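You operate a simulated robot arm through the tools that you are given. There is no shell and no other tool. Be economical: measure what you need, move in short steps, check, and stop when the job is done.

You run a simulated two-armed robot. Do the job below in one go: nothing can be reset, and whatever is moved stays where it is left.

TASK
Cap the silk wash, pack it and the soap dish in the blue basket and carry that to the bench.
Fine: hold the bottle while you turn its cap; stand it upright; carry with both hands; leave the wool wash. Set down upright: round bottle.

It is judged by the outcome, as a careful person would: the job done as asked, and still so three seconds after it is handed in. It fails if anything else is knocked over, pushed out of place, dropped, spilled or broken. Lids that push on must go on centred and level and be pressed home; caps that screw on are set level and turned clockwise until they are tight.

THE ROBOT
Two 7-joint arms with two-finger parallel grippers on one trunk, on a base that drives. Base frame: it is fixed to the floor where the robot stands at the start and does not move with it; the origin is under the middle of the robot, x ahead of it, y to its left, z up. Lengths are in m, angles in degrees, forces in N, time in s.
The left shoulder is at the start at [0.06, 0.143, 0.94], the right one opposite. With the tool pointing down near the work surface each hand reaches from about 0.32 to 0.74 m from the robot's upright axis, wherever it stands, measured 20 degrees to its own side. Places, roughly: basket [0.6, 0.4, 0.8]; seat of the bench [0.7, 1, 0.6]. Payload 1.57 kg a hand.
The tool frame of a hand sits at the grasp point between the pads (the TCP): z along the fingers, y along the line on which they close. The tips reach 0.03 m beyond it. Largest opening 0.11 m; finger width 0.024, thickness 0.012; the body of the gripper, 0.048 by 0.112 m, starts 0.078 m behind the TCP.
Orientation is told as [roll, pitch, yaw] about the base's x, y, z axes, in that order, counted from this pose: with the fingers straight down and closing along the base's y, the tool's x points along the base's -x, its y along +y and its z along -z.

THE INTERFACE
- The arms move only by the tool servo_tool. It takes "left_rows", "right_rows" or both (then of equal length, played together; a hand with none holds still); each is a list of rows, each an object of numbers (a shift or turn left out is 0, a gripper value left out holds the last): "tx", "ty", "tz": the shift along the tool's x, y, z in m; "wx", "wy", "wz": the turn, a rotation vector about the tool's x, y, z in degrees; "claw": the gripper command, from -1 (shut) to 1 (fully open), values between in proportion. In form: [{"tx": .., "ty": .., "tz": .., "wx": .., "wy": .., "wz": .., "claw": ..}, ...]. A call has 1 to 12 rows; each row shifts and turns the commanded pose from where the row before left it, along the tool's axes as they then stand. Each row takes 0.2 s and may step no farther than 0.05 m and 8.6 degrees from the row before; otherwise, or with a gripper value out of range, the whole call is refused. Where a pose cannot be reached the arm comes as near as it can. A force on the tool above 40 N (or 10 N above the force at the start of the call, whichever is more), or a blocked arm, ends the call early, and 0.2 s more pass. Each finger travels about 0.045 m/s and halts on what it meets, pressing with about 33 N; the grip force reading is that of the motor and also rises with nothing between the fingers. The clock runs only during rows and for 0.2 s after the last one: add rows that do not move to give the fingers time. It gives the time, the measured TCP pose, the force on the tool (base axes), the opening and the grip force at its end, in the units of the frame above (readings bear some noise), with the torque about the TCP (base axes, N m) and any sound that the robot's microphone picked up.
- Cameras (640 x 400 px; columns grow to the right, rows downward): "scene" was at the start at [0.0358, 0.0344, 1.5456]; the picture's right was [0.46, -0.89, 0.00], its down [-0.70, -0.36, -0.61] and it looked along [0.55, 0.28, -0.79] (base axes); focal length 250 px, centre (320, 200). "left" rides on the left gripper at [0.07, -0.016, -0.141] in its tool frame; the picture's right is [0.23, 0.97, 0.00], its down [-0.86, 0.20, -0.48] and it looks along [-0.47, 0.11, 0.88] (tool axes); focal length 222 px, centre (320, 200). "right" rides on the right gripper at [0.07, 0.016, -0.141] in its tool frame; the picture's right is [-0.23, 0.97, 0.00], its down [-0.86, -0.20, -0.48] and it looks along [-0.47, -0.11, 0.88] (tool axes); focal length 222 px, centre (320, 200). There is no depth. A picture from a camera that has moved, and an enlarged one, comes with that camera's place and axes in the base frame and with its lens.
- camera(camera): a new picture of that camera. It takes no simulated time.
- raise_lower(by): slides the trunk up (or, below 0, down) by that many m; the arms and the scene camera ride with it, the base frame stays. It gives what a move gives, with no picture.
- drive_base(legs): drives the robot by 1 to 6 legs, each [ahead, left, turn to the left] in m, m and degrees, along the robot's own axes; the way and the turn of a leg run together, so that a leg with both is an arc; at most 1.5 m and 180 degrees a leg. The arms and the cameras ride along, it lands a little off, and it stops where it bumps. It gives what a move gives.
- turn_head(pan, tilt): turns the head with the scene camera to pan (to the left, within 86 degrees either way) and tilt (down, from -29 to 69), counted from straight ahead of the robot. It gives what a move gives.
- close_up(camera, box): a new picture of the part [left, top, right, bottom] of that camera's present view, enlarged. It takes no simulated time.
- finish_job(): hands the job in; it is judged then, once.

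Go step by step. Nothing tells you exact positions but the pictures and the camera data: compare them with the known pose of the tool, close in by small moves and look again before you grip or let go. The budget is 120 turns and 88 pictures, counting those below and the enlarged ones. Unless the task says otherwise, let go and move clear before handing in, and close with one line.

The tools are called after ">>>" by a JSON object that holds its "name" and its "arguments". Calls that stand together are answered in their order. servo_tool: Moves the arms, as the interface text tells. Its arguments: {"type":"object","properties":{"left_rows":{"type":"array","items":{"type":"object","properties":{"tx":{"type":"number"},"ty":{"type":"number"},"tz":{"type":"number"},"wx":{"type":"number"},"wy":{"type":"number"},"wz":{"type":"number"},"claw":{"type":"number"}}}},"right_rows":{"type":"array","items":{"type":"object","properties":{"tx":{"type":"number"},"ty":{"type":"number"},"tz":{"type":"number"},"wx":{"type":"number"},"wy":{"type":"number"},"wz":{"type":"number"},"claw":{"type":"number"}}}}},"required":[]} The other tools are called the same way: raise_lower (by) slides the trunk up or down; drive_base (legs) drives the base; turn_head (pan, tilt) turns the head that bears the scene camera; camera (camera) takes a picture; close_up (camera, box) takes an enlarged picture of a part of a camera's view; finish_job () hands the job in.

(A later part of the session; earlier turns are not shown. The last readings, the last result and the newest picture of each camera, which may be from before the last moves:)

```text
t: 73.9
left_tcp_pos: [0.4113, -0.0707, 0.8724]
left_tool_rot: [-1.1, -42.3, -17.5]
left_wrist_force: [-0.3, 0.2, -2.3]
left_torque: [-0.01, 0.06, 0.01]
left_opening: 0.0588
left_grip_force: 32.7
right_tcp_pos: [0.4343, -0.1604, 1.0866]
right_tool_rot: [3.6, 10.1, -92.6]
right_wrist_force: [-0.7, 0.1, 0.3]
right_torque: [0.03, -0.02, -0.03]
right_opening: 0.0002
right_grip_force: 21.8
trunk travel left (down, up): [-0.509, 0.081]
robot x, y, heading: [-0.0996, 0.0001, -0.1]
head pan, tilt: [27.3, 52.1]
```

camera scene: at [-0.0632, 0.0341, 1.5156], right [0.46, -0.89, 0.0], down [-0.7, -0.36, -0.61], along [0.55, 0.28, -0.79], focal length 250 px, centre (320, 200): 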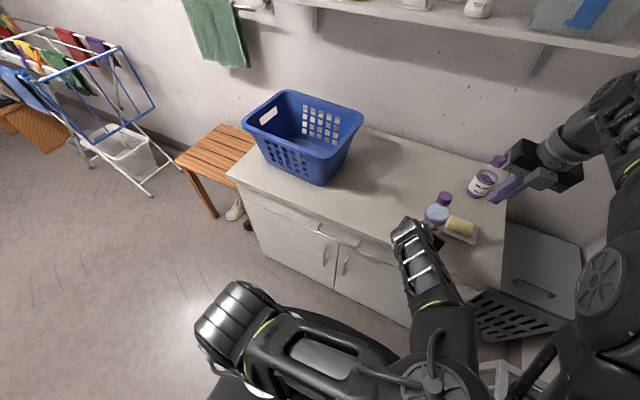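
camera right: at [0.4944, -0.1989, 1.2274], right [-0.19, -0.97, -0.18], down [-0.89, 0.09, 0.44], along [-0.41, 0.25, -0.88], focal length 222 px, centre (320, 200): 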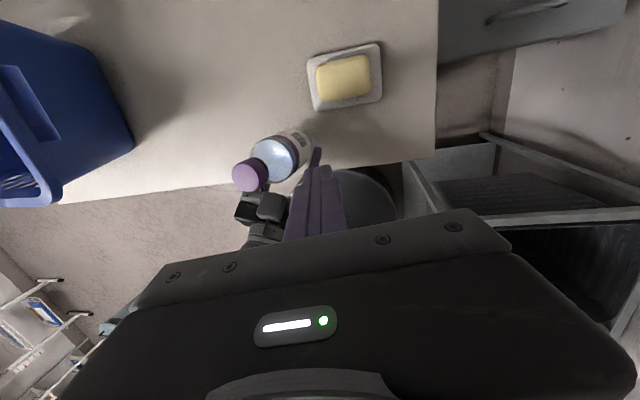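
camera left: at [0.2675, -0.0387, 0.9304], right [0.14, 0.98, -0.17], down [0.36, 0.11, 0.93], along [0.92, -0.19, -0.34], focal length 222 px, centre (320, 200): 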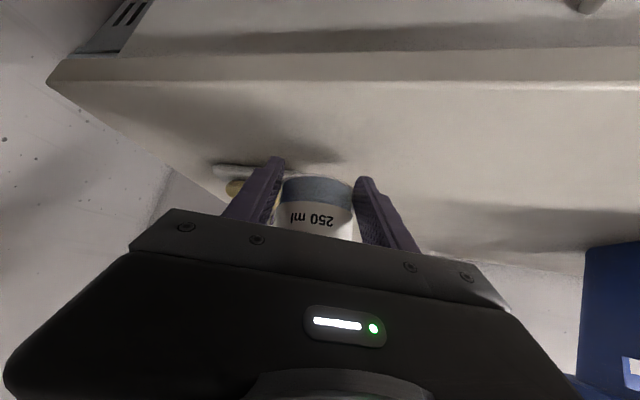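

>>> {"name": "servo_tool", "arguments": {"right_rows": [{"wx": 1.8, "wy": -5.05}, {"wx": 1.8, "wy": -5.05}, {"wz": -8.5}, {"wz": -8.5}, {"wz": -8.5}, {"wz": -8.5}, {"wz": -8.5}, {"wz": -8.5}, {"wz": -8.5}, {"wz": -8.5}, {"wz": -8.5}, {"claw": -0.1}]}}

>>> {"name": "camera", "arguments": {"camera": "right"}}

>>> {"name": "close_up", "arguments": {"camera": "scene", "box": [390, 170, 510, 260]}}

```text
t: 76.5
left_tcp_pos: [0.4106, -0.0698, 0.8724]
left_tool_rot: [-1.2, -42.3, -17.5]
left_wrist_force: [0.1, -0.5, -2.7]
left_torque: [0.02, 0.08, -0.01]
left_opening: 0.0588
left_grip_force: 33.2
right_tcp_pos: [0.4348, -0.1601, 1.0865]
right_tool_rot: [2.9, 0.1, -25.0]
right_wrist_force: [0.2, 0.8, 0.2]
right_torque: [0.03, -0.01, -0.04]
right_opening: 0.0318
right_grip_force: 0.2
right hand out of reach, approached as far as the arm can: row 3
trunk travel left (down, up): [-0.509, 0.081]
robot x, y, heading: [-0.0969, -0.0019, -0.0]
head pan, tilt: [27.3, 52.1]
```

```text
31 pictures are left
camera right: at [0.3764, -0.1232, 1.2277], right [0.62, 0.79, 0.05], down [0.68, -0.56, 0.47], along [0.39, -0.25, -0.88], focal length 222 px, centre (320, 200)
```

right: 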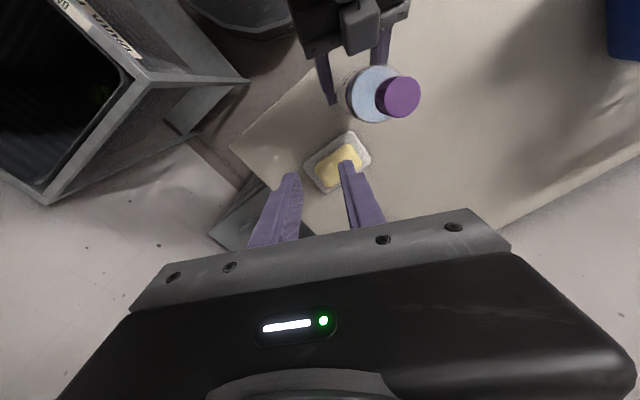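

```text
4.44 times, centred on (450, 215) of scene
camera zoom: at [-0.0631, 0.0338, 1.5155], right [0.46, -0.89, 0.0], down [-0.7, -0.36, -0.61], along [0.55, 0.28, -0.79], focal length 1113 px, centre (-258, 133)
```

zoom: 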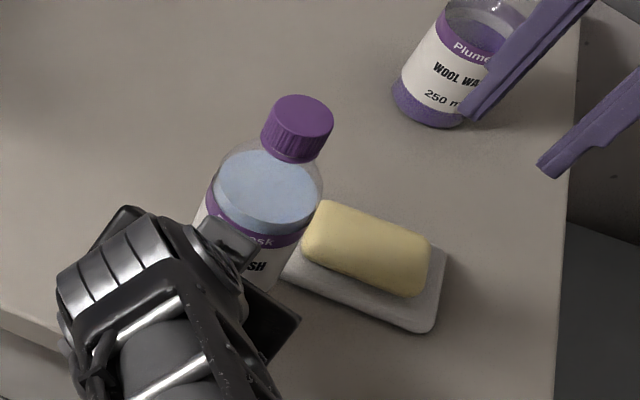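

The bottle is near upright, raised about 3–4 cm. I lower the left hand 1.5 cm, level the right hand and bring it over the cap.

>>> {"name": "servo_tool", "arguments": {"left_rows": [{"tx": 0.005, "tz": 0.0055}, {"tx": 0.005, "tz": 0.0055}, {}, {}, {}, {}, {}, {}, {}], "right_rows": [{"wx": 2.9, "wy": -0.1, "claw": -0.1}, {}, {"tx": 0.015, "ty": 0.026}, {"tx": 0.015, "ty": 0.026}, {"tx": 0.0144, "ty": 0.0266}, {"wz": -8}, {"wz": -8}, {"wz": -8}, {}]}}

>>> {"name": "close_up", "arguments": {"camera": "right", "box": [224, 60, 416, 220]}}

```text
t: 78.5
left_tcp_pos: [0.4099, -0.0713, 0.8572]
left_tool_rot: [-1.2, -42.3, -17.5]
left_wrist_force: [0.4, -0.4, -3.5]
left_torque: [0.03, 0.09, 0.0]
left_opening: 0.0588
left_grip_force: 32.5
right_tcp_pos: [0.429, -0.0805, 1.0889]
right_tool_rot: [2.7, -1.1, -1.0]
right_wrist_force: [-0.3, 0.1, 0.0]
right_torque: [0.03, 0.03, 0.0]
right_opening: 0.0495
right_grip_force: 0.1
right hand out of reach, approached as far as the arm can: row 1, 5
trunk travel left (down, up): [-0.509, 0.081]
robot x, y, heading: [-0.0972, -0.002, -0.2]
head pan, tilt: [27.3, 52.1]
```

```text
2.50 times, centred on (320, 140) of right
camera zoom: at [0.3556, -0.0699, 1.2284], right [0.24, 0.97, 0.05], down [0.84, -0.24, 0.49], along [0.48, -0.08, -0.87], focal length 555 px, centre (320, 350)
```

zoom: 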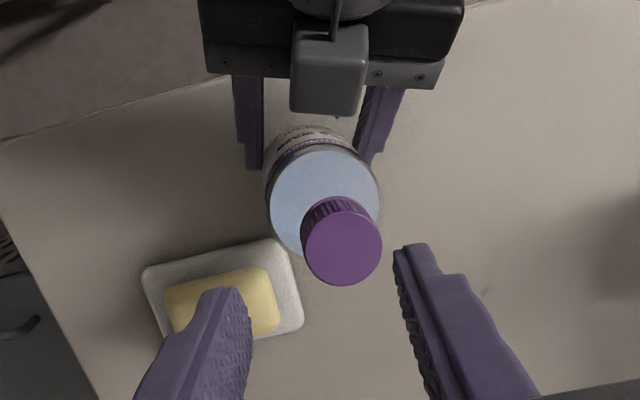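

>>> {"name": "servo_tool", "arguments": {"right_rows": [{"tx": 0.003, "ty": 0.011, "tz": 0.012, "wx": 2.7, "wy": 1.1}, {}, {}]}}

>>> {"name": "close_up", "arguments": {"camera": "right", "box": [224, 60, 416, 220]}}

```text
t: 79.3
left_tcp_pos: [0.4104, -0.07, 0.8561]
left_tool_rot: [-1.1, -42.3, -17.5]
left_wrist_force: [0.3, -0.8, -3.0]
left_torque: [0.02, 0.07, 0.03]
left_opening: 0.0586
left_grip_force: 33.0
right_tcp_pos: [0.4282, -0.0805, 1.0884]
right_tool_rot: [2.7, -1.2, -1.1]
right_wrist_force: [-0.3, 0.2, 0.0]
right_torque: [-0.02, 0.0, -0.03]
right_opening: 0.0499
right_grip_force: 0.0
right hand out of reach, approached as far as the arm can: row 1
trunk travel left (down, up): [-0.509, 0.081]
robot x, y, heading: [-0.0978, -0.0007, -0.1]
head pan, tilt: [27.3, 52.1]
```

```text
2.50 times, centred on (320, 140) of right
camera zoom: at [0.3557, -0.0698, 1.2285], right [0.24, 0.97, 0.05], down [0.84, -0.24, 0.49], along [0.48, -0.08, -0.87], focal length 555 px, centre (320, 350)
```

zoom: 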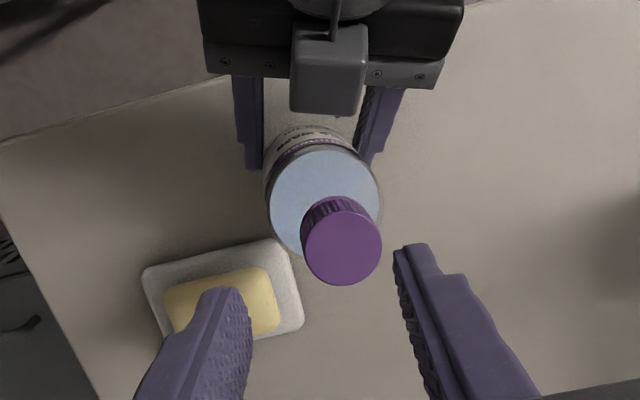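

>>> {"name": "servo_tool", "arguments": {"right_rows": [{"tz": 0.01}, {"tz": 0.01}, {}]}}

```text
t: 80.1
left_tcp_pos: [0.4103, -0.0709, 0.8575]
left_tool_rot: [-1.1, -42.2, -17.6]
left_wrist_force: [-0.3, 0.1, -2.5]
left_torque: [0.01, 0.04, -0.01]
left_opening: 0.0586
left_grip_force: 33.2
right_tcp_pos: [0.429, -0.0792, 1.0704]
right_tool_rot: [2.6, -1.1, -1.1]
right_wrist_force: [0.1, 0.0, 0.7]
right_torque: [0.03, 0.01, -0.01]
right_opening: 0.0497
right_grip_force: 0.1
trunk travel left (down, up): [-0.509, 0.081]
robot x, y, heading: [-0.1004, -0.0035, -0.3]
head pan, tilt: [27.3, 52.1]
```

>>> {"name": "servo_tool", "arguments": {"right_rows": [{"tx": 0.002, "ty": 0.01, "wx": 2.6, "wy": 1.1}, {}]}}

>>> {"name": "close_up", "arguments": {"camera": "right", "box": [224, 60, 416, 220]}}

```text
t: 80.7
left_tcp_pos: [0.4097, -0.0701, 0.857]
left_tool_rot: [-1.1, -42.4, -17.5]
left_wrist_force: [-0.2, -1.0, -2.6]
left_torque: [0.02, 0.04, -0.01]
left_opening: 0.0589
left_grip_force: 33.0
right_tcp_pos: [0.4273, -0.0699, 1.0701]
right_tool_rot: [0.1, 0.1, -1.1]
right_wrist_force: [-0.7, -0.5, 0.6]
right_torque: [0.01, 0.02, -0.02]
right_opening: 0.0494
right_grip_force: 0.1
trunk travel left (down, up): [-0.509, 0.081]
robot x, y, heading: [-0.0988, -0.0014, -0.2]
head pan, tilt: [27.3, 52.1]
```

```text
2.50 times, centred on (320, 140) of right
camera zoom: at [0.3577, -0.0528, 1.2109], right [0.25, 0.97, 0.0], down [0.85, -0.22, 0.48], along [0.46, -0.12, -0.88], focal length 555 px, centre (320, 350)
```

zoom: 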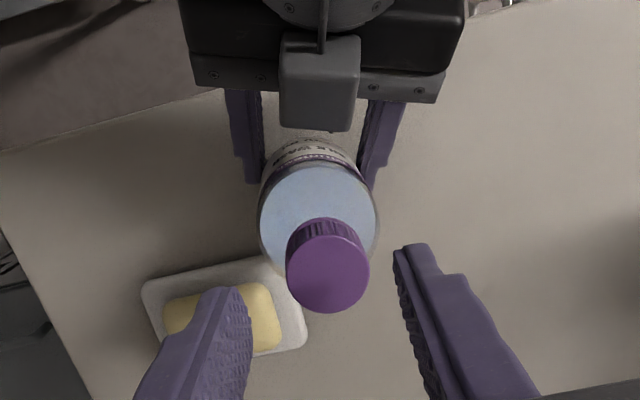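

>>> {"name": "servo_tool", "arguments": {"right_rows": [{"tx": 0.001, "ty": 0.0026, "tz": 0.012}, {"tz": 0.012}, {"tz": 0.011}, {}, {"claw": -1}, {}, {}, {}]}}

```text
t: 82.5
left_tcp_pos: [0.411, -0.0696, 0.8574]
left_tool_rot: [-1.1, -42.3, -17.4]
left_wrist_force: [-0.6, 6.0, -2.4]
left_torque: [-0.75, -0.02, 0.13]
left_opening: 0.0587
left_grip_force: 33.6
right_tcp_pos: [0.4262, -0.0665, 1.0355]
right_tool_rot: [0.2, -0.1, -1.1]
right_wrist_force: [0.4, -5.5, -0.3]
right_torque: [-0.16, 0.0, -0.04]
right_opening: 0.0302
right_grip_force: 32.3
trunk travel left (down, up): [-0.509, 0.081]
robot x, y, heading: [-0.0971, -0.0014, -0.2]
head pan, tilt: [27.3, 52.1]
```

The right hand has the cap. I open the left and lower the bottle back onto the counter with the right.

>>> {"name": "servo_tool", "arguments": {"left_rows": [{"claw": 0.45}, {}, {}, {}, {}, {}, {}], "right_rows": [{}, {}, {}, {"tz": 0.01}, {"tz": 0.01}, {"tz": 0.008}, {}]}}

>>> {"name": "camera", "arguments": {"camera": "left"}}

```text
t: 84.1
left_tcp_pos: [0.4083, -0.0707, 0.8582]
left_tool_rot: [-1.1, -42.4, -17.4]
left_wrist_force: [-0.1, -0.8, -1.3]
left_torque: [0.01, 0.03, 0.02]
left_opening: 0.0799
left_grip_force: 0.0
right_tcp_pos: [0.4248, -0.0676, 1.0106]
right_tool_rot: [0.3, -0.6, -1.1]
right_wrist_force: [-2.1, -4.2, 37.9]
right_torque: [-0.1, -0.07, -0.01]
right_opening: 0.0299
right_grip_force: 33.1
trunk travel left (down, up): [-0.509, 0.081]
robot x, y, heading: [-0.1026, -0.0029, -0.0]
head pan, tilt: [27.3, 52.1]
```

```text
26 pictures are left
camera left: at [0.2649, -0.0395, 0.9166], right [0.14, 0.98, -0.17], down [0.36, 0.11, 0.93], along [0.92, -0.19, -0.34], focal length 222 px, centre (320, 200)
```

left: 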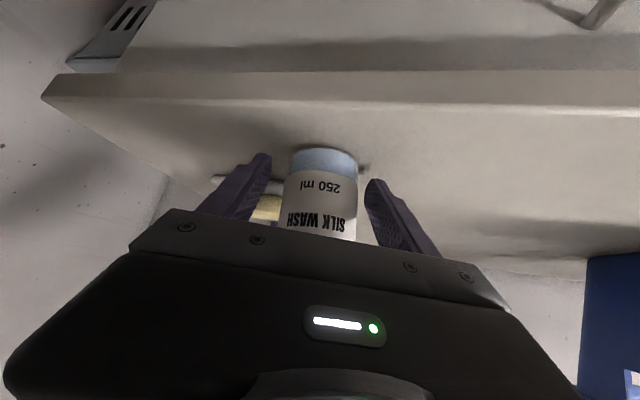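

The bottle is back on the counter. I ease the press, regrip with the left and go on turning.

>>> {"name": "servo_tool", "arguments": {"left_rows": [{}, {"claw": -1}, {}, {}, {}], "right_rows": [{"tz": -0.0025}, {}, {}, {}, {}]}}

>>> {"name": "servo_tool", "arguments": {"right_rows": [{"wz": 8.2, "tz": 0.0001}, {"wz": 8.2, "tz": 0.0001}, {"wz": 8.2, "tz": 0.0001}, {"wz": 8.2, "tz": 0.0001}, {"wz": 8.2, "tz": 0.0001}, {}]}}

```text
t: 85.3
left_tcp_pos: [0.4098, -0.0675, 0.8585]
left_tool_rot: [-1.0, -42.6, -17.3]
left_wrist_force: [6.9, 13.8, 0.4]
left_torque: [-0.23, 0.06, 0.26]
left_opening: 0.059
left_grip_force: 32.8
right_tcp_pos: [0.4246, -0.0664, 1.0117]
right_tool_rot: [0.0, -0.1, -1.1]
right_wrist_force: [-3.0, -8.1, 36.3]
right_torque: [-0.24, -0.35, -0.08]
right_opening: 0.0301
right_grip_force: 33.4
trunk travel left (down, up): [-0.509, 0.081]
robot x, y, heading: [-0.101, -0.0023, 0.1]
head pan, tilt: [27.3, 52.1]
```

```text
t: 86.7
left_tcp_pos: [0.4095, -0.07, 0.8577]
left_tool_rot: [-1.0, -42.4, -17.5]
left_wrist_force: [-5.1, 20.4, 8.1]
left_torque: [-0.12, -0.79, 0.39]
left_opening: 0.0589
left_grip_force: 32.9
right_tcp_pos: [0.4245, -0.0664, 1.0099]
right_tool_rot: [0.2, -0.3, -42.1]
right_wrist_force: [7.8, -10.4, 21.4]
right_torque: [-0.64, -0.82, -0.01]
right_opening: 0.0302
right_grip_force: 32.6
trunk travel left (down, up): [-0.509, 0.081]
robot x, y, heading: [-0.0969, -0.0011, -0.0]
head pan, tilt: [27.3, 52.1]
```

>>> {"name": "servo_tool", "arguments": {"left_rows": [{"ty": 0.002}, {}, {}, {}, {}, {}, {}], "right_rows": [{"tx": -0.0015, "ty": -0.0005, "tz": -0.0008}, {"wz": 8.2}, {"wz": 8.2}, {"wz": 8.2}, {"wz": 8.2}, {"wz": 8.2}, {}]}}

```text
t: 88.3
left_tcp_pos: [0.4092, -0.0704, 0.8568]
left_tool_rot: [-1.3, -42.2, -17.6]
left_wrist_force: [-7.1, -13.9, 0.6]
left_torque: [0.85, -0.68, -0.64]
left_opening: 0.0594
left_grip_force: 33.3
right_tcp_pos: [0.4259, -0.0657, 1.0099]
right_tool_rot: [0.1, 0.3, -83.1]
right_wrist_force: [7.0, 12.9, 0.4]
right_torque: [1.07, -0.23, 0.48]
right_opening: 0.0283
right_grip_force: 32.7
trunk travel left (down, up): [-0.509, 0.081]
robot x, y, heading: [-0.1028, -0.001, -0.1]
head pan, tilt: [27.3, 52.1]
```

Torque is rising (0.48 N·m), so the cap is tightening. I'll look.

>>> {"name": "close_up", "arguments": {"camera": "scene", "box": [390, 170, 470, 230]}}

>>> {"name": "servo_tool", "arguments": {"right_rows": [{"wz": 8.2}, {"wz": 8.2}, {}]}}

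```text
6.67 times, centred on (430, 200) of scene
camera zoom: at [-0.0633, 0.0338, 1.5154], right [0.46, -0.89, 0.0], down [-0.7, -0.36, -0.61], along [0.55, 0.28, -0.79], focal length 1670 px, centre (-413, 200)
```

zoom: 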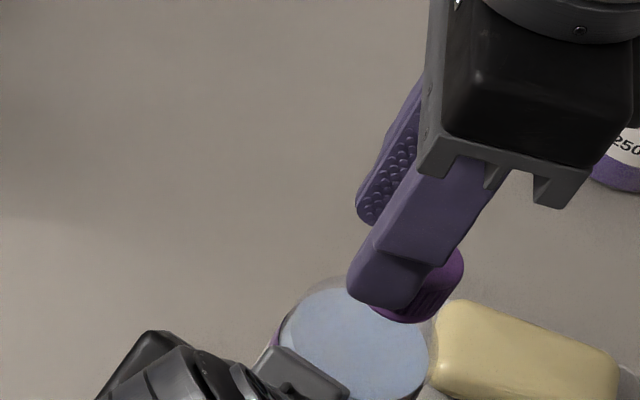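

```text
t: 89.1
left_tcp_pos: [0.4093, -0.0683, 0.8569]
left_tool_rot: [-1.0, -42.2, -17.5]
left_wrist_force: [-11.5, -12.3, -1.7]
left_torque: [0.8, -0.97, -0.49]
left_opening: 0.0601
left_grip_force: 32.7
right_tcp_pos: [0.4264, -0.0684, 1.0101]
right_tool_rot: [0.3, 0.1, -99.6]
right_wrist_force: [10.0, 8.9, 11.9]
right_torque: [0.28, -0.34, 0.24]
right_opening: 0.0258
right_grip_force: 32.5
trunk travel left (down, up): [-0.509, 0.081]
robot x, y, heading: [-0.103, 0.0022, 0.1]
head pan, tilt: [27.3, 52.1]
```

The fingers are slipping off-centre on the cap (the opening shrank). I release, lift and recheck centring.

>>> {"name": "servo_tool", "arguments": {"right_rows": [{"claw": -0.1}, {}, {}]}}

>>> {"name": "close_up", "arguments": {"camera": "right", "box": [224, 60, 416, 220]}}

>>> {"name": "close_up", "arguments": {"camera": "scene", "box": [390, 170, 470, 230]}}

```text
t: 89.9
left_tcp_pos: [0.4118, -0.067, 0.8572]
left_tool_rot: [-1.1, -42.3, -17.4]
left_wrist_force: [-0.7, -0.7, -0.4]
left_torque: [0.01, 0.07, 0.04]
left_opening: 0.06
left_grip_force: 33.1
right_tcp_pos: [0.4269, -0.0678, 1.0095]
right_tool_rot: [0.0, 0.0, -99.5]
right_wrist_force: [0.7, -0.1, 0.0]
right_torque: [0.04, 0.01, 0.02]
right_opening: 0.0498
right_grip_force: 0.0
trunk travel left (down, up): [-0.509, 0.081]
robot x, y, heading: [-0.1011, 0.0001, -0.1]
head pan, tilt: [27.3, 52.1]
```

```text
2.50 times, centred on (320, 140) of right
camera zoom: at [0.4537, -0.0023, 1.1501], right [0.92, -0.38, 0.0], down [-0.34, -0.81, 0.48], along [-0.18, -0.44, -0.88], focal length 555 px, centre (320, 350)
```

zoom: 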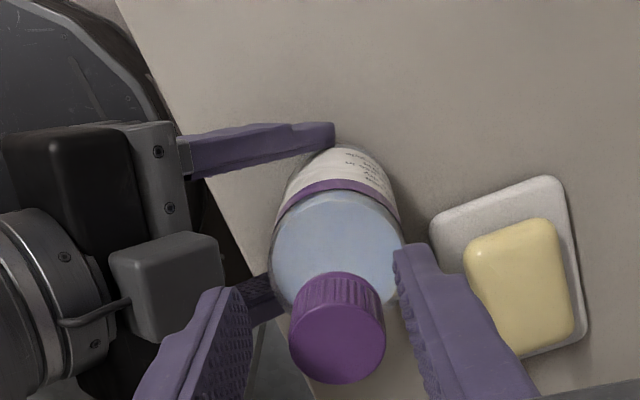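

```text
6.67 times, centred on (430, 200) of scene
camera zoom: at [-0.0632, 0.0339, 1.5155], right [0.46, -0.89, 0.0], down [-0.7, -0.36, -0.61], along [0.55, 0.28, -0.79], focal length 1670 px, centre (-413, 200)
```

zoom: 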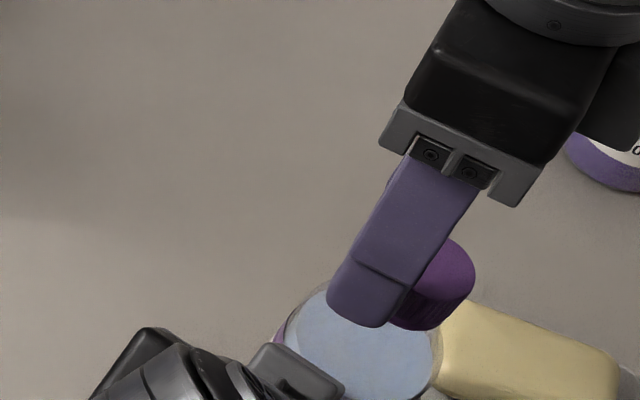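

The bottle is upright, just 9 mm off the fingers' centre. I recentre, regrip and turn on.

>>> {"name": "servo_tool", "arguments": {"right_rows": [{"tx": -0.0045, "ty": 0.0014, "tz": 0.001}, {"tx": -0.0045, "ty": 0.0013, "tz": 0.002}, {}, {"claw": -1}, {}, {}, {}]}}

>>> {"name": "servo_tool", "arguments": {"right_rows": [{"wz": 8.2}, {"wz": 8.2}, {"wz": 8.2}, {}]}}

```text
t: 91.5
left_tcp_pos: [0.4109, -0.0688, 0.8556]
left_tool_rot: [-1.0, -42.3, -17.5]
left_wrist_force: [4.8, -2.6, -0.9]
left_torque: [0.45, 0.62, 0.04]
left_opening: 0.0598
left_grip_force: 32.9
right_tcp_pos: [0.428, -0.0777, 1.0072]
right_tool_rot: [0.1, 0.1, -99.4]
right_wrist_force: [-3.8, 2.8, 0.2]
right_torque: [0.0, 0.17, -0.03]
right_opening: 0.0297
right_grip_force: 32.4
trunk travel left (down, up): [-0.509, 0.081]
robot x, y, heading: [-0.0969, -0.0003, -0.1]
head pan, tilt: [27.3, 52.1]
```

```text
t: 92.5
left_tcp_pos: [0.4109, -0.0686, 0.8572]
left_tool_rot: [-1.1, -42.3, -17.6]
left_wrist_force: [-5.4, -8.9, -0.4]
left_torque: [0.71, -0.47, -0.82]
left_opening: 0.0595
left_grip_force: 32.9
right_tcp_pos: [0.4274, -0.0762, 1.007]
right_tool_rot: [-0.2, 0.1, -124.1]
right_wrist_force: [5.4, 7.5, 0.9]
right_torque: [0.34, -0.35, 0.64]
right_opening: 0.0299
right_grip_force: 33.1
trunk travel left (down, up): [-0.509, 0.081]
robot x, y, heading: [-0.098, -0.0029, -0.0]
head pan, tilt: [27.3, 52.1]
```

Properly centred now, with torque at 0.64 N·m. A bit more to see whether it saturates.

>>> {"name": "servo_tool", "arguments": {"right_rows": [{"wz": 6}, {"wz": 6}, {}]}}

>>> {"name": "close_up", "arguments": {"camera": "scene", "box": [390, 170, 470, 230]}}

```text
t: 93.3
left_tcp_pos: [0.4109, -0.068, 0.8567]
left_tool_rot: [-1.1, -42.3, -17.4]
left_wrist_force: [-10.1, -2.3, 0.6]
left_torque: [0.0, -0.76, -0.55]
left_opening: 0.059
left_grip_force: 33.5
right_tcp_pos: [0.4268, -0.0774, 1.0064]
right_tool_rot: [0.0, 0.1, -136.0]
right_wrist_force: [10.1, 1.7, 4.1]
right_torque: [0.08, -0.5, 0.44]
right_opening: 0.0298
right_grip_force: 32.8
trunk travel left (down, up): [-0.509, 0.081]
robot x, y, heading: [-0.0986, 0.0031, -0.1]
head pan, tilt: [27.3, 52.1]
```

```text
6.67 times, centred on (430, 200) of scene
camera zoom: at [-0.0636, 0.0337, 1.5156], right [0.46, -0.89, 0.0], down [-0.7, -0.36, -0.61], along [0.55, 0.28, -0.79], focal length 1670 px, centre (-413, 200)
```

zoom: 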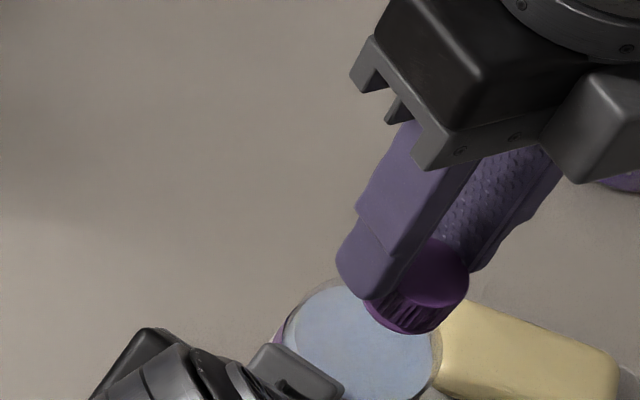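

The torque levels off and the cap sits down on its collar, so it is tight. I release the cap, lift the right hand clear and move it aside.

>>> {"name": "servo_tool", "arguments": {"right_rows": [{"claw": 0.0}, {}, {}, {"tz": -0.02}, {"tz": -0.02}, {"tz": -0.02}, {"tx": -0.0277, "ty": 0.0287}, {"tx": -0.0277, "ty": 0.0287}, {"tx": -0.0277, "ty": 0.0287}, {}]}}

>>> {"name": "close_up", "arguments": {"camera": "scene", "box": [390, 170, 490, 245]}}

```text
t: 95.5
left_tcp_pos: [0.4109, -0.068, 0.8571]
left_tool_rot: [-1.1, -42.3, -17.3]
left_wrist_force: [-0.3, 1.0, -0.2]
left_torque: [0.03, 0.05, 0.01]
left_opening: 0.059
left_grip_force: 32.4
right_tcp_pos: [0.4293, -0.1993, 1.0654]
right_tool_rot: [0.0, 0.0, -136.1]
right_wrist_force: [-0.3, -0.2, -0.3]
right_torque: [-0.01, -0.01, -0.01]
right_opening: 0.055
right_grip_force: 0.1
trunk travel left (down, up): [-0.509, 0.081]
robot x, y, heading: [-0.0983, -0.0, -0.0]
head pan, tilt: [27.3, 52.1]
```

```text
5.33 times, centred on (440, 208) of scene
camera zoom: at [-0.0632, 0.0342, 1.5156], right [0.46, -0.89, 0.0], down [-0.7, -0.36, -0.61], along [0.55, 0.28, -0.79], focal length 1336 px, centre (-320, 160)
```

zoom: 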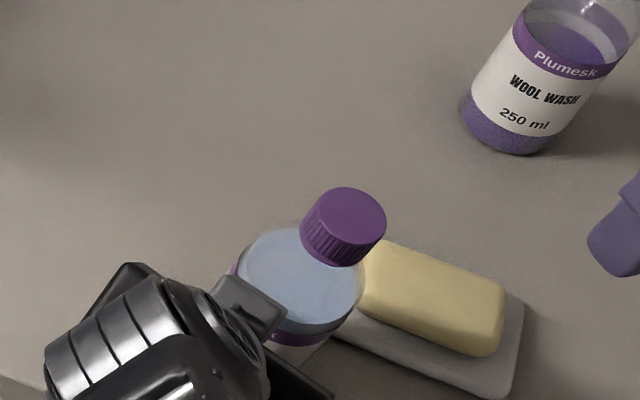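

The cap is seated level. I open the left gripper and rise straight up off the bottle.

>>> {"name": "servo_tool", "arguments": {"left_rows": [{"claw": 0.6}, {}, {}, {"claw": 1}, {}, {"tx": -0.0135, "tz": -0.0148}, {"tx": -0.0269, "tz": -0.0296}, {"tx": -0.0269, "tz": -0.0296}, {"tx": -0.0269, "tz": -0.0296}, {"tx": -0.0269, "tz": -0.0296}, {"tx": -0.0135, "tz": -0.0148}, {}]}}

>>> {"name": "camera", "arguments": {"camera": "left"}}

```text
t: 98.3
left_tcp_pos: [0.4298, -0.0341, 1.0461]
left_tool_rot: [-0.3, -40.9, -14.0]
left_wrist_force: [0.1, 0.3, 0.0]
left_torque: [-0.01, 0.06, -0.05]
left_opening: 0.1099
left_grip_force: 0.1
right_tcp_pos: [0.428, -0.1981, 1.0655]
right_tool_rot: [0.0, 0.2, -136.0]
right_wrist_force: [0.6, -0.5, 0.4]
right_torque: [0.0, 0.02, 0.04]
right_opening: 0.055
right_grip_force: 0.0
trunk travel left (down, up): [-0.509, 0.081]
robot x, y, heading: [-0.1008, -0.0016, -0.1]
head pan, tilt: [27.3, 52.1]
stopped in row 12 (left hand): the arm was blocked; the commanded pose is now the measured one
```

```text
20 pictures are left
camera left: at [0.2865, -0.0137, 1.1068], right [0.07, 0.99, -0.15], down [0.37, 0.12, 0.92], along [0.93, -0.12, -0.36], focal length 222 px, centre (320, 200)
```

left: 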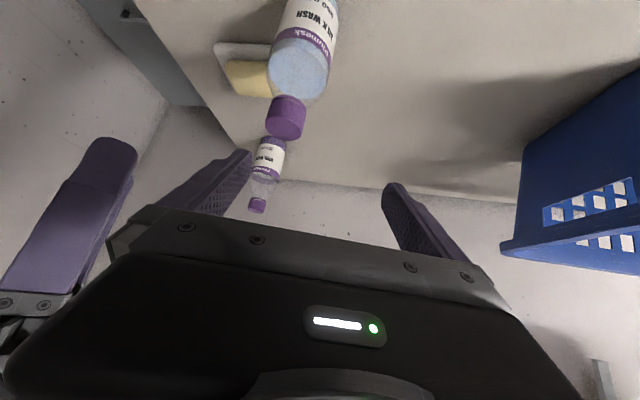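

The bottle stands upright on its own. I straighten the left hand to point down.

>>> {"name": "servo_tool", "arguments": {"left_rows": [{"ty": 0.01, "wy": 8.2}, {"ty": 0.01, "wy": 8.2}, {"wy": 8.2}, {"wy": 8.2}, {"wy": 8.1}, {}], "right_rows": [{"tx": -0.0277, "ty": 0.0287}, {"tx": -0.01, "ty": 0.01}, {}, {}, {}, {}]}}

```text
t: 99.7
left_tcp_pos: [0.4344, -0.0177, 1.047]
left_tool_rot: [-0.1, -0.2, -14.4]
left_wrist_force: [-0.6, 0.1, 0.1]
left_torque: [0.03, -0.01, 0.0]
left_opening: 0.1098
left_grip_force: 0.1
right_tcp_pos: [0.4248, -0.2547, 1.0655]
right_tool_rot: [0.0, 0.1, -136.0]
right_wrist_force: [-0.6, 0.2, -0.4]
right_torque: [0.06, -0.03, -0.01]
right_opening: 0.0553
right_grip_force: 0.0
trunk travel left (down, up): [-0.509, 0.081]
robot x, y, heading: [-0.1, -0.0037, 0.0]
head pan, tilt: [27.3, 52.1]
```

>>> {"name": "servo_tool", "arguments": {"left_rows": [{"tx": -0.004, "ty": -0.0295}, {"tx": -0.004, "ty": -0.0295}, {}]}}

>>> {"name": "camera", "arguments": {"camera": "left"}}

```text
t: 100.5
left_tcp_pos: [0.4232, -0.074, 1.0414]
left_tool_rot: [-0.3, -0.5, -14.4]
left_wrist_force: [-0.1, 0.1, 0.7]
left_torque: [-0.01, 0.0, -0.04]
left_opening: 0.1098
left_grip_force: 0.0
left hand out of reach, approached as far as the arm can: row 2
right_tcp_pos: [0.4259, -0.2525, 1.0637]
right_tool_rot: [0.0, 0.1, -135.9]
right_wrist_force: [0.9, 0.3, 0.5]
right_torque: [0.01, 0.01, -0.01]
right_opening: 0.0549
right_grip_force: 0.0
trunk travel left (down, up): [-0.509, 0.081]
robot x, y, heading: [-0.0984, 0.0008, -0.0]
head pan, tilt: [27.3, 52.1]
```

```text
19 pictures are left
camera left: at [0.352, -0.0703, 1.1822], right [0.02, 1.0, -0.01], down [0.87, -0.01, 0.48], along [0.48, -0.02, -0.87], focal length 222 px, centre (320, 200)
```

left: 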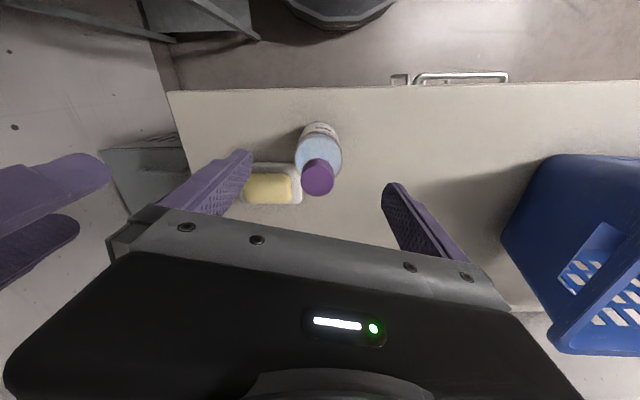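

The cap is 6 mm ahead of the grip centre. I shift and descend around the bottle to grip its upper body.

>>> {"name": "servo_tool", "arguments": {"left_rows": [{"tx": -0.006, "tz": 0.005, "wx": -0.3, "wy": 0.5}, {"tz": 0.025}, {"tz": 0.03}, {"tz": 0.03}, {"tz": 0.018}, {}]}}

>>> {"name": "camera", "arguments": {"camera": "left"}}

```text
t: 101.9
left_tcp_pos: [0.4274, -0.0722, 0.9281]
left_tool_rot: [0.1, 0.3, -14.4]
left_wrist_force: [0.8, 0.0, 0.3]
left_torque: [0.0, 0.03, 0.01]
left_opening: 0.1098
left_grip_force: 0.0
left hand out of reach, approached as far as the arm can: row 1
right_tcp_pos: [0.4265, -0.2521, 1.0635]
right_tool_rot: [0.0, 0.1, -136.0]
right_wrist_force: [0.0, -0.6, 0.9]
right_torque: [0.01, -0.03, -0.01]
right_opening: 0.0549
right_grip_force: 0.1
trunk travel left (down, up): [-0.509, 0.081]
robot x, y, heading: [-0.102, 0.0001, -0.0]
head pan, tilt: [27.3, 52.1]
```

```text
18 pictures are left
camera left: at [0.3567, -0.0714, 1.0696], right [0.02, 1.0, 0.0], down [0.88, -0.02, 0.47], along [0.47, -0.01, -0.88], focal length 222 px, centre (320, 200)
```

left: 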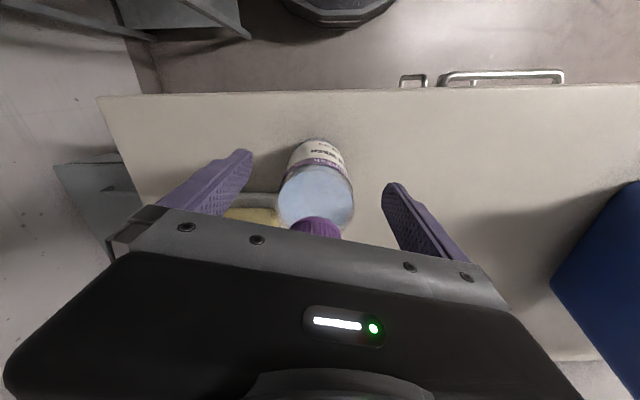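

>>> {"name": "servo_tool", "arguments": {"left_rows": [{"claw": -1}, {}, {}, {}, {}, {}]}}

>>> {"name": "servo_tool", "arguments": {"left_rows": [{"tz": -0.01}, {"tz": -0.02}, {}]}}

>>> {"name": "camera", "arguments": {"camera": "right"}}

```text
t: 103.3
left_tcp_pos: [0.4262, -0.0726, 0.9283]
left_tool_rot: [0.0, 0.4, -14.4]
left_wrist_force: [0.3, 0.8, -0.5]
left_torque: [-0.04, -0.07, -0.05]
left_opening: 0.0579
left_grip_force: 32.7
right_tcp_pos: [0.4257, -0.2527, 1.0639]
right_tool_rot: [0.0, 0.2, -136.0]
right_wrist_force: [0.0, 0.0, 0.5]
right_torque: [0.0, -0.01, -0.05]
right_opening: 0.0551
right_grip_force: 0.1
trunk travel left (down, up): [-0.509, 0.081]
robot x, y, heading: [-0.1007, 0.0002, -0.3]
head pan, tilt: [27.3, 52.1]
```

```text
t: 104.1
left_tcp_pos: [0.4258, -0.0732, 0.9594]
left_tool_rot: [0.1, 0.4, -14.4]
left_wrist_force: [-1.1, -0.1, -2.3]
left_torque: [0.02, 0.06, -0.01]
left_opening: 0.0578
left_grip_force: 32.7
right_tcp_pos: [0.4257, -0.2517, 1.0637]
right_tool_rot: [0.0, 0.1, -136.0]
right_wrist_force: [-0.3, 0.1, 0.5]
right_torque: [0.0, 0.0, 0.03]
right_opening: 0.0552
right_grip_force: 0.1
trunk travel left (down, up): [-0.509, 0.081]
robot x, y, heading: [-0.1015, -0.0005, 0.1]
head pan, tilt: [27.3, 52.1]
```

```text
17 pictures are left
camera right: at [0.4875, -0.2161, 1.2051], right [0.51, -0.86, 0.0], down [-0.75, -0.45, 0.48], along [-0.41, -0.24, -0.88], focal length 222 px, centre (320, 200)
```

right: 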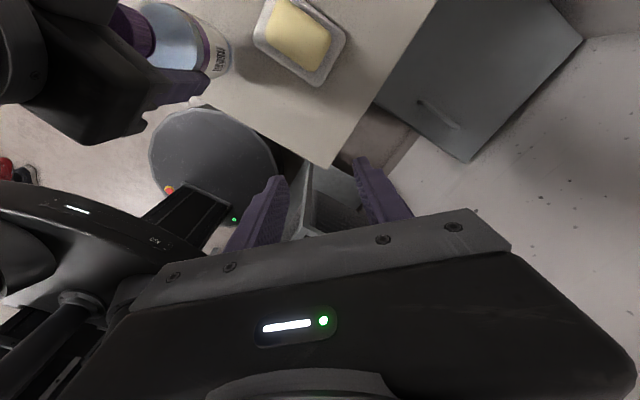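

The bottle is in the left grip and lifted. I raise it, move it left away from the right arm, and bring the trunk up for height.

>>> {"name": "servo_tool", "arguments": {"left_rows": [{"tz": -0.03}, {"tz": -0.03}, {"tx": 0.0093, "ty": 0.0363}, {"tx": 0.0093, "ty": 0.0363}, {"tx": 0.0093, "ty": 0.0363}, {"tx": 0.0093, "ty": 0.0363}, {"wz": -7.2}, {"wz": -7.2}, {}]}}

>>> {"name": "raise_lower", "arguments": {"by": 0.08}}

```text
t: 106.1
left_tcp_pos: [0.4276, 0.0759, 1.0192]
left_tool_rot: [0.1, 0.4, 0.2]
left_wrist_force: [0.6, -0.2, -2.0]
left_torque: [0.02, 0.02, 0.01]
left_opening: 0.0577
left_grip_force: 32.8
right_tcp_pos: [0.4255, -0.2531, 1.0629]
right_tool_rot: [0.0, 0.1, -136.0]
right_wrist_force: [0.4, 0.1, -0.8]
right_torque: [0.01, -0.04, -0.01]
right_opening: 0.0548
right_grip_force: 0.0
trunk travel left (down, up): [-0.509, 0.081]
robot x, y, heading: [-0.0978, 0.0033, -0.2]
head pan, tilt: [27.3, 52.1]
```

```text
t: 107.2
left_tcp_pos: [0.4279, 0.0754, 1.099]
left_tool_rot: [0.1, 0.5, 0.0]
left_wrist_force: [1.1, 0.6, -2.4]
left_torque: [-0.01, 0.03, -0.02]
left_opening: 0.0574
left_grip_force: 33.3
right_tcp_pos: [0.4276, -0.252, 1.1443]
right_tool_rot: [0.0, 0.1, -136.0]
right_wrist_force: [-0.8, 0.1, -0.4]
right_torque: [0.03, -0.01, -0.01]
right_opening: 0.0547
right_grip_force: 0.0
trunk travel left (down, up): [-0.589, 0.001]
robot x, y, heading: [-0.1003, -0.0001, -0.3]
head pan, tilt: [27.3, 52.1]
```

Bottle base is at about 0.99, so I lift the left hand 6 cm more to clear the rim. Then I drive left and forward so the bottle is over the basket's right part.

>>> {"name": "servo_tool", "arguments": {"left_rows": [{"tz": -0.03}, {"tz": -0.03}, {}]}}

>>> {"name": "drive_base", "arguments": {"legs": [[0.1, 0, 0], [0, 0.27, 0]]}}

>>> {"name": "camera", "arguments": {"camera": "left"}}

>>> {"name": "camera", "arguments": {"camera": "scene"}}

```text
t: 108.0
left_tcp_pos: [0.4281, 0.0741, 1.1491]
left_tool_rot: [0.1, 0.3, 0.0]
left_wrist_force: [-0.7, 0.1, -1.8]
left_torque: [0.0, 0.02, 0.02]
left_opening: 0.0579
left_grip_force: 33.0
left hand out of reach, approached as far as the arm can: row 2
right_tcp_pos: [0.426, -0.2536, 1.1447]
right_tool_rot: [0.0, 0.0, -136.1]
right_wrist_force: [-0.1, 0.2, -0.2]
right_torque: [0.02, 0.02, 0.01]
right_opening: 0.0548
right_grip_force: 0.0
trunk travel left (down, up): [-0.589, 0.001]
robot x, y, heading: [-0.0991, 0.0009, -0.2]
head pan, tilt: [27.3, 52.1]
```

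```text
t: 110.7
left_tcp_pos: [0.5254, 0.3389, 1.1473]
left_tool_rot: [0.1, 0.3, 0.0]
left_wrist_force: [0.6, -0.3, -1.9]
left_torque: [-0.02, 0.02, -0.01]
left_opening: 0.0578
left_grip_force: 32.8
right_tcp_pos: [0.5229, 0.0095, 1.1448]
right_tool_rot: [0.0, 0.0, -136.3]
right_wrist_force: [0.7, 0.2, 0.2]
right_torque: [-0.03, -0.03, 0.01]
right_opening: 0.0551
right_grip_force: 0.0
trunk travel left (down, up): [-0.589, 0.001]
robot x, y, heading: [-0.0041, 0.2617, -0.2]
head pan, tilt: [27.3, 52.1]
```

```text
16 pictures are left
camera left: at [0.4578, 0.3218, 1.2905], right [-0.23, 0.97, 0.0], down [0.86, 0.2, 0.47], along [0.46, 0.11, -0.88], focal length 222 px, centre (320, 200)
```

left: 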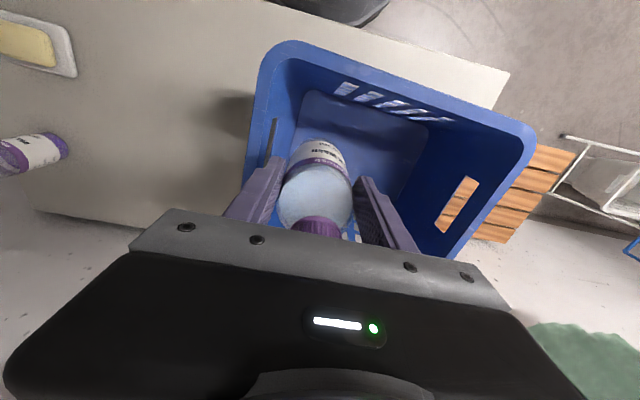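

```text
15 pictures are left
camera scene: at [0.0345, 0.2989, 1.5955], right [0.46, -0.89, 0.0], down [-0.7, -0.36, -0.61], along [0.55, 0.28, -0.79], focal length 250 px, centre (320, 200)
```

scene: 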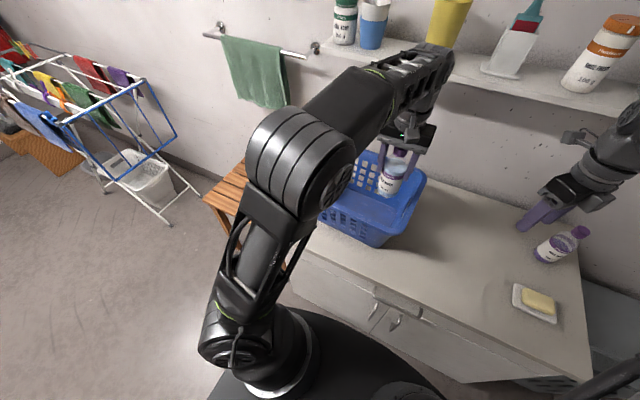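

Basket floor spans about x 0.485–0.615, y 0.30–0.55. I'll set the bottle at (0.547, 0.35), lowering it carefully.

>>> {"name": "servo_tool", "arguments": {"left_rows": [{"tx": -0.011, "ty": 0.006, "tz": 0.02}, {"tx": -0.011, "ty": 0.005, "tz": 0.035}, {"tz": 0.04}, {"tz": 0.04}, {"tz": 0.035}, {"tz": 0.018}, {}]}}

>>> {"name": "camera", "arguments": {"camera": "left"}}

```text
t: 112.2
left_tcp_pos: [0.545, 0.3472, 0.9625]
left_tool_rot: [0.2, 0.3, -0.1]
left_wrist_force: [0.2, 0.3, -2.0]
left_torque: [0.02, 0.01, 0.02]
left_opening: 0.0574
left_grip_force: 33.1
right_tcp_pos: [0.5233, 0.0097, 1.1439]
right_tool_rot: [0.0, 0.2, -136.1]
right_wrist_force: [-0.6, 0.2, 1.2]
right_torque: [0.0, -0.01, 0.02]
right_opening: 0.055
right_grip_force: 0.1
trunk travel left (down, up): [-0.589, 0.001]
robot x, y, heading: [-0.0022, 0.2631, -0.0]
head pan, tilt: [27.3, 52.1]
```

```text
14 pictures are left
camera left: at [0.4776, 0.331, 1.104], right [-0.23, 0.97, 0.0], down [0.86, 0.2, 0.47], along [0.46, 0.11, -0.88], focal length 222 px, centre (320, 200)
```

left: 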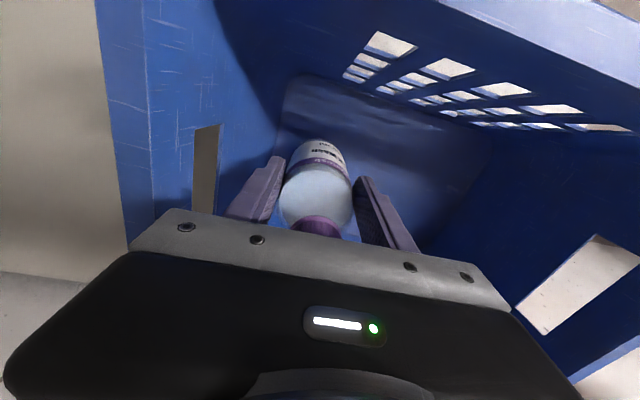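

>>> {"name": "servo_tool", "arguments": {"left_rows": [{"tz": 0.008}, {"tz": 0.006}, {"tz": 0.004}, {"tz": 0.003}, {}]}}

```text
t: 113.5
left_tcp_pos: [0.546, 0.3482, 0.9393]
left_tool_rot: [0.2, 0.3, -0.1]
left_wrist_force: [0.3, 0.9, -2.2]
left_torque: [0.0, -0.01, 0.01]
left_opening: 0.0579
left_grip_force: 32.5
right_tcp_pos: [0.5238, 0.0106, 1.1446]
right_tool_rot: [0.0, 0.1, -136.2]
right_wrist_force: [-0.2, -0.3, -0.3]
right_torque: [0.03, 0.02, -0.05]
right_opening: 0.0551
right_grip_force: 0.1
trunk travel left (down, up): [-0.589, 0.001]
robot x, y, heading: [-0.0034, 0.2629, -0.1]
head pan, tilt: [27.3, 52.1]
```

>>> {"name": "servo_tool", "arguments": {"left_rows": [{"tz": 0.002}, {"tz": 0.002}, {"tz": 0.002}, {}]}}

```text
t: 114.5
left_tcp_pos: [0.5451, 0.3484, 0.9336]
left_tool_rot: [0.0, 0.2, -0.1]
left_wrist_force: [0.6, 0.0, -2.7]
left_torque: [-0.01, 0.01, -0.01]
left_opening: 0.058
left_grip_force: 32.9
right_tcp_pos: [0.5237, 0.0105, 1.1439]
right_tool_rot: [0.0, 0.1, -136.2]
right_wrist_force: [-0.1, -0.6, 0.2]
right_torque: [0.0, 0.02, 0.04]
right_opening: 0.0553
right_grip_force: 0.1
trunk travel left (down, up): [-0.589, 0.001]
robot x, y, heading: [0.0007, 0.2613, -0.3]
head pan, tilt: [27.3, 52.1]
```

>>> {"name": "servo_tool", "arguments": {"left_rows": [{"tz": 0.0015}, {"tz": 0.0015}, {"tz": 0.0015}, {}]}}

```text
t: 115.5
left_tcp_pos: [0.5452, 0.3495, 0.9325]
left_tool_rot: [0.2, 0.1, -0.1]
left_wrist_force: [-2.7, -0.2, 26.5]
left_torque: [-0.06, -0.31, -0.03]
left_opening: 0.0578
left_grip_force: 32.9
right_tcp_pos: [0.521, 0.0095, 1.1454]
right_tool_rot: [0.1, 0.2, -136.1]
right_wrist_force: [0.4, 0.4, 0.1]
right_torque: [0.02, -0.03, -0.02]
right_opening: 0.055
right_grip_force: 0.1
trunk travel left (down, up): [-0.589, 0.001]
robot x, y, heading: [-0.0032, 0.259, -0.3]
head pan, tilt: [27.3, 52.1]
```

The bottle is on the basket floor. I ease off, open a little and rise straight up.

>>> {"name": "servo_tool", "arguments": {"left_rows": [{"tz": -0.002}, {"claw": 0.3}, {}, {}, {"tz": -0.02}, {"tz": -0.04}, {"tz": -0.04}, {"tz": -0.04}, {"tz": -0.04}, {"tz": -0.03}, {}]}}

>>> {"name": "camera", "arguments": {"camera": "left"}}

```text
t: 117.8
left_tcp_pos: [0.5475, 0.3496, 1.142]
left_tool_rot: [0.2, -0.1, -0.1]
left_wrist_force: [-0.2, -0.1, 0.2]
left_torque: [0.01, -0.01, -0.01]
left_opening: 0.0713
left_grip_force: 0.1
right_tcp_pos: [0.5235, 0.0099, 1.1441]
right_tool_rot: [0.0, 0.1, -136.2]
right_wrist_force: [0.3, 0.1, 0.3]
right_torque: [0.03, 0.02, -0.04]
right_opening: 0.0549
right_grip_force: 0.0
trunk travel left (down, up): [-0.589, 0.001]
robot x, y, heading: [-0.001, 0.2619, -0.1]
head pan, tilt: [27.3, 52.1]
```

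```text
13 pictures are left
camera left: at [0.478, 0.3334, 1.2833], right [-0.23, 0.97, 0.0], down [0.85, 0.2, 0.48], along [0.47, 0.11, -0.88], focal length 222 px, centre (320, 200)
```

left: 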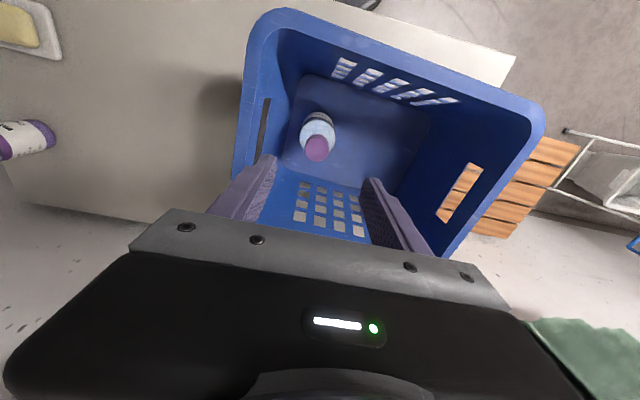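

The bottle stands upright in the basket. Next the soap dish: I turn the right hand so it closes along x and move it over the dish.

>>> {"name": "servo_tool", "arguments": {"right_rows": [{"wz": -7.7, "claw": 1}, {"wz": -7.7}, {"wz": -7.7}, {"wz": -7.7}, {"wz": -7.7}, {"wz": -7.6}, {"tx": -0.044, "ty": -0.002}, {"tx": -0.044, "ty": -0.002}, {"tx": -0.044, "ty": -0.002}, {"tx": -0.045, "ty": -0.002}, {"tz": 0.04}, {"tz": 0.04}]}}

>>> {"name": "servo_tool", "arguments": {"left_rows": [{"ty": 0.04}, {"ty": 0.04}, {"ty": 0.04}, {"ty": 0.04}], "right_rows": [{"tz": 0.04}, {"tz": 0.02}, {}, {}]}}

>>> {"name": "camera", "arguments": {"camera": "right"}}

```text
t: 120.5
left_tcp_pos: [0.5466, 0.3513, 1.1417]
left_tool_rot: [0.1, 0.0, -0.1]
left_wrist_force: [-1.1, 0.9, 0.8]
left_torque: [0.02, -0.04, 0.02]
left_opening: 0.0716
left_grip_force: 0.1
right_tcp_pos: [0.5152, -0.1319, 1.0614]
right_tool_rot: [0.1, -0.1, -90.0]
right_wrist_force: [-0.1, -0.1, -1.3]
right_torque: [0.03, 0.0, 0.0]
right_opening: 0.1102
right_grip_force: 0.1
right hand out of reach, approached as far as the arm can: row 10
trunk travel left (down, up): [-0.589, 0.001]
robot x, y, heading: [0.0017, 0.2674, -0.2]
head pan, tilt: [27.3, 52.1]
```

```text
t: 121.5
left_tcp_pos: [0.5389, 0.5088, 1.1393]
left_tool_rot: [0.2, -0.1, -0.1]
left_wrist_force: [-0.6, -0.8, -0.6]
left_torque: [-0.02, 0.02, -0.03]
left_opening: 0.0714
left_grip_force: 0.0
left hand out of reach, approached as far as the arm can: row 4
right_tcp_pos: [0.5157, -0.1315, 1.0034]
right_tool_rot: [0.0, 0.0, -90.1]
right_wrist_force: [-0.3, 0.6, -0.4]
right_torque: [0.01, -0.02, -0.02]
right_opening: 0.1099
right_grip_force: 0.1
trunk travel left (down, up): [-0.589, 0.001]
robot x, y, heading: [-0.0014, 0.2594, -0.2]
head pan, tilt: [27.3, 52.1]
```

```text
12 pictures are left
camera right: at [0.5315, -0.0634, 1.144], right [0.97, -0.23, 0.0], down [-0.2, -0.86, 0.48], along [-0.11, -0.47, -0.88], focal length 222 px, centre (320, 200)
```

right: 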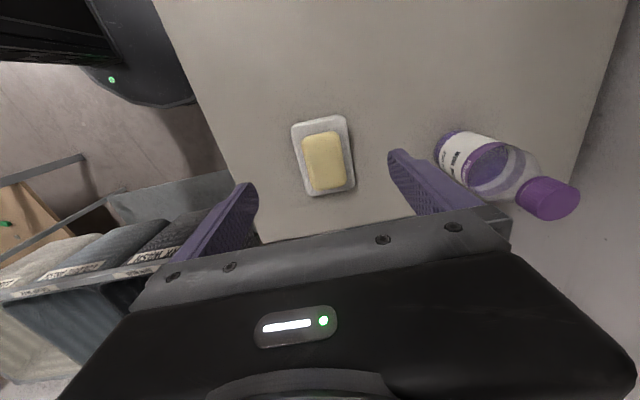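

Dish centre is about (0.515, -0.162). I shift 3 cm and descend around it.

>>> {"name": "servo_tool", "arguments": {"right_rows": [{"tx": -0.015, "tz": 0.01}, {"tx": -0.015, "tz": 0.02}, {"tz": 0.04}, {"tz": 0.04}, {"tz": 0.025}, {"tz": 0.009}, {}]}}

>>> {"name": "camera", "arguments": {"camera": "right"}}

```text
t: 123.0
left_tcp_pos: [0.5404, 0.5083, 1.1388]
left_tool_rot: [0.1, 0.1, -0.1]
left_wrist_force: [0.3, 0.6, 0.1]
left_torque: [0.0, 0.04, -0.04]
left_opening: 0.0716
left_grip_force: 0.2
right_tcp_pos: [0.5179, -0.1633, 0.8597]
right_tool_rot: [0.1, 0.1, -90.1]
right_wrist_force: [-0.3, -0.4, -1.3]
right_torque: [0.03, 0.01, -0.02]
right_opening: 0.1099
right_grip_force: 0.1
trunk travel left (down, up): [-0.589, 0.001]
robot x, y, heading: [-0.0002, 0.2633, -0.5]
head pan, tilt: [27.3, 52.1]
```

```text
11 pictures are left
camera right: at [0.5336, -0.0943, 1.0003], right [0.97, -0.23, 0.0], down [-0.2, -0.86, 0.48], along [-0.11, -0.47, -0.88], focal length 222 px, centre (320, 200)
```

right: 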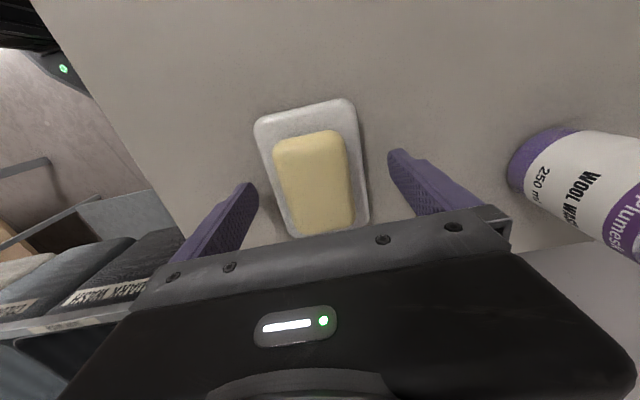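

>>> {"name": "servo_tool", "arguments": {"right_rows": [{"tz": 0.006}, {"claw": -1}, {}, {}, {}, {}]}}

>>> {"name": "servo_tool", "arguments": {"right_rows": [{"tz": -0.01}, {"tz": -0.02}, {"tz": -0.02}, {}]}}

>>> {"name": "camera", "arguments": {"camera": "right"}}

```text
t: 124.5
left_tcp_pos: [0.5401, 0.5086, 1.139]
left_tool_rot: [0.2, 0.1, -0.1]
left_wrist_force: [1.0, 0.5, 0.6]
left_torque: [-0.01, -0.01, -0.01]
left_opening: 0.0714
left_grip_force: 0.1
right_tcp_pos: [0.5172, -0.1622, 0.8535]
right_tool_rot: [0.0, 0.0, -90.1]
right_wrist_force: [-0.4, 0.3, -0.5]
right_torque: [0.0, 0.05, 0.05]
right_opening: 0.0795
right_grip_force: 32.6
trunk travel left (down, up): [-0.589, 0.001]
robot x, y, heading: [-0.0037, 0.2658, -0.2]
head pan, tilt: [27.3, 52.1]
```

```text
t: 125.5
left_tcp_pos: [0.539, 0.5075, 1.1388]
left_tool_rot: [0.3, 0.1, -0.1]
left_wrist_force: [-0.3, 0.4, 0.2]
left_torque: [0.0, 0.0, 0.02]
left_opening: 0.0716
left_grip_force: 0.1
right_tcp_pos: [0.5172, -0.1646, 0.9035]
right_tool_rot: [-0.1, 0.0, -90.1]
right_wrist_force: [0.7, -0.1, -3.2]
right_torque: [0.02, 0.0, 0.02]
right_opening: 0.0795
right_grip_force: 32.4
trunk travel left (down, up): [-0.589, 0.001]
robot x, y, heading: [-0.0032, 0.2628, -0.1]
head pan, tilt: [27.3, 52.1]
```

```text
10 pictures are left
camera right: at [0.5326, -0.0949, 1.0449], right [0.97, -0.23, 0.0], down [-0.2, -0.86, 0.48], along [-0.11, -0.46, -0.88], focal length 222 px, centre (320, 200)
```

right: 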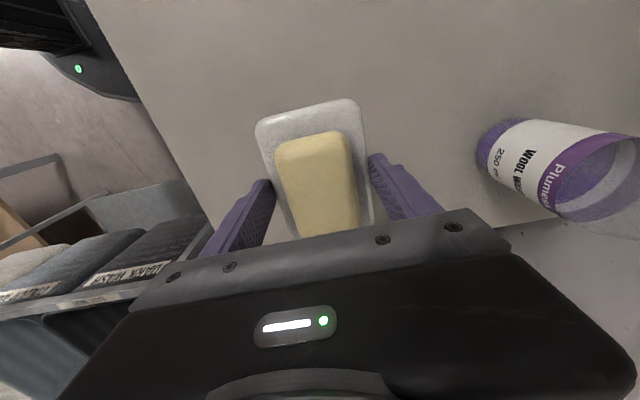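

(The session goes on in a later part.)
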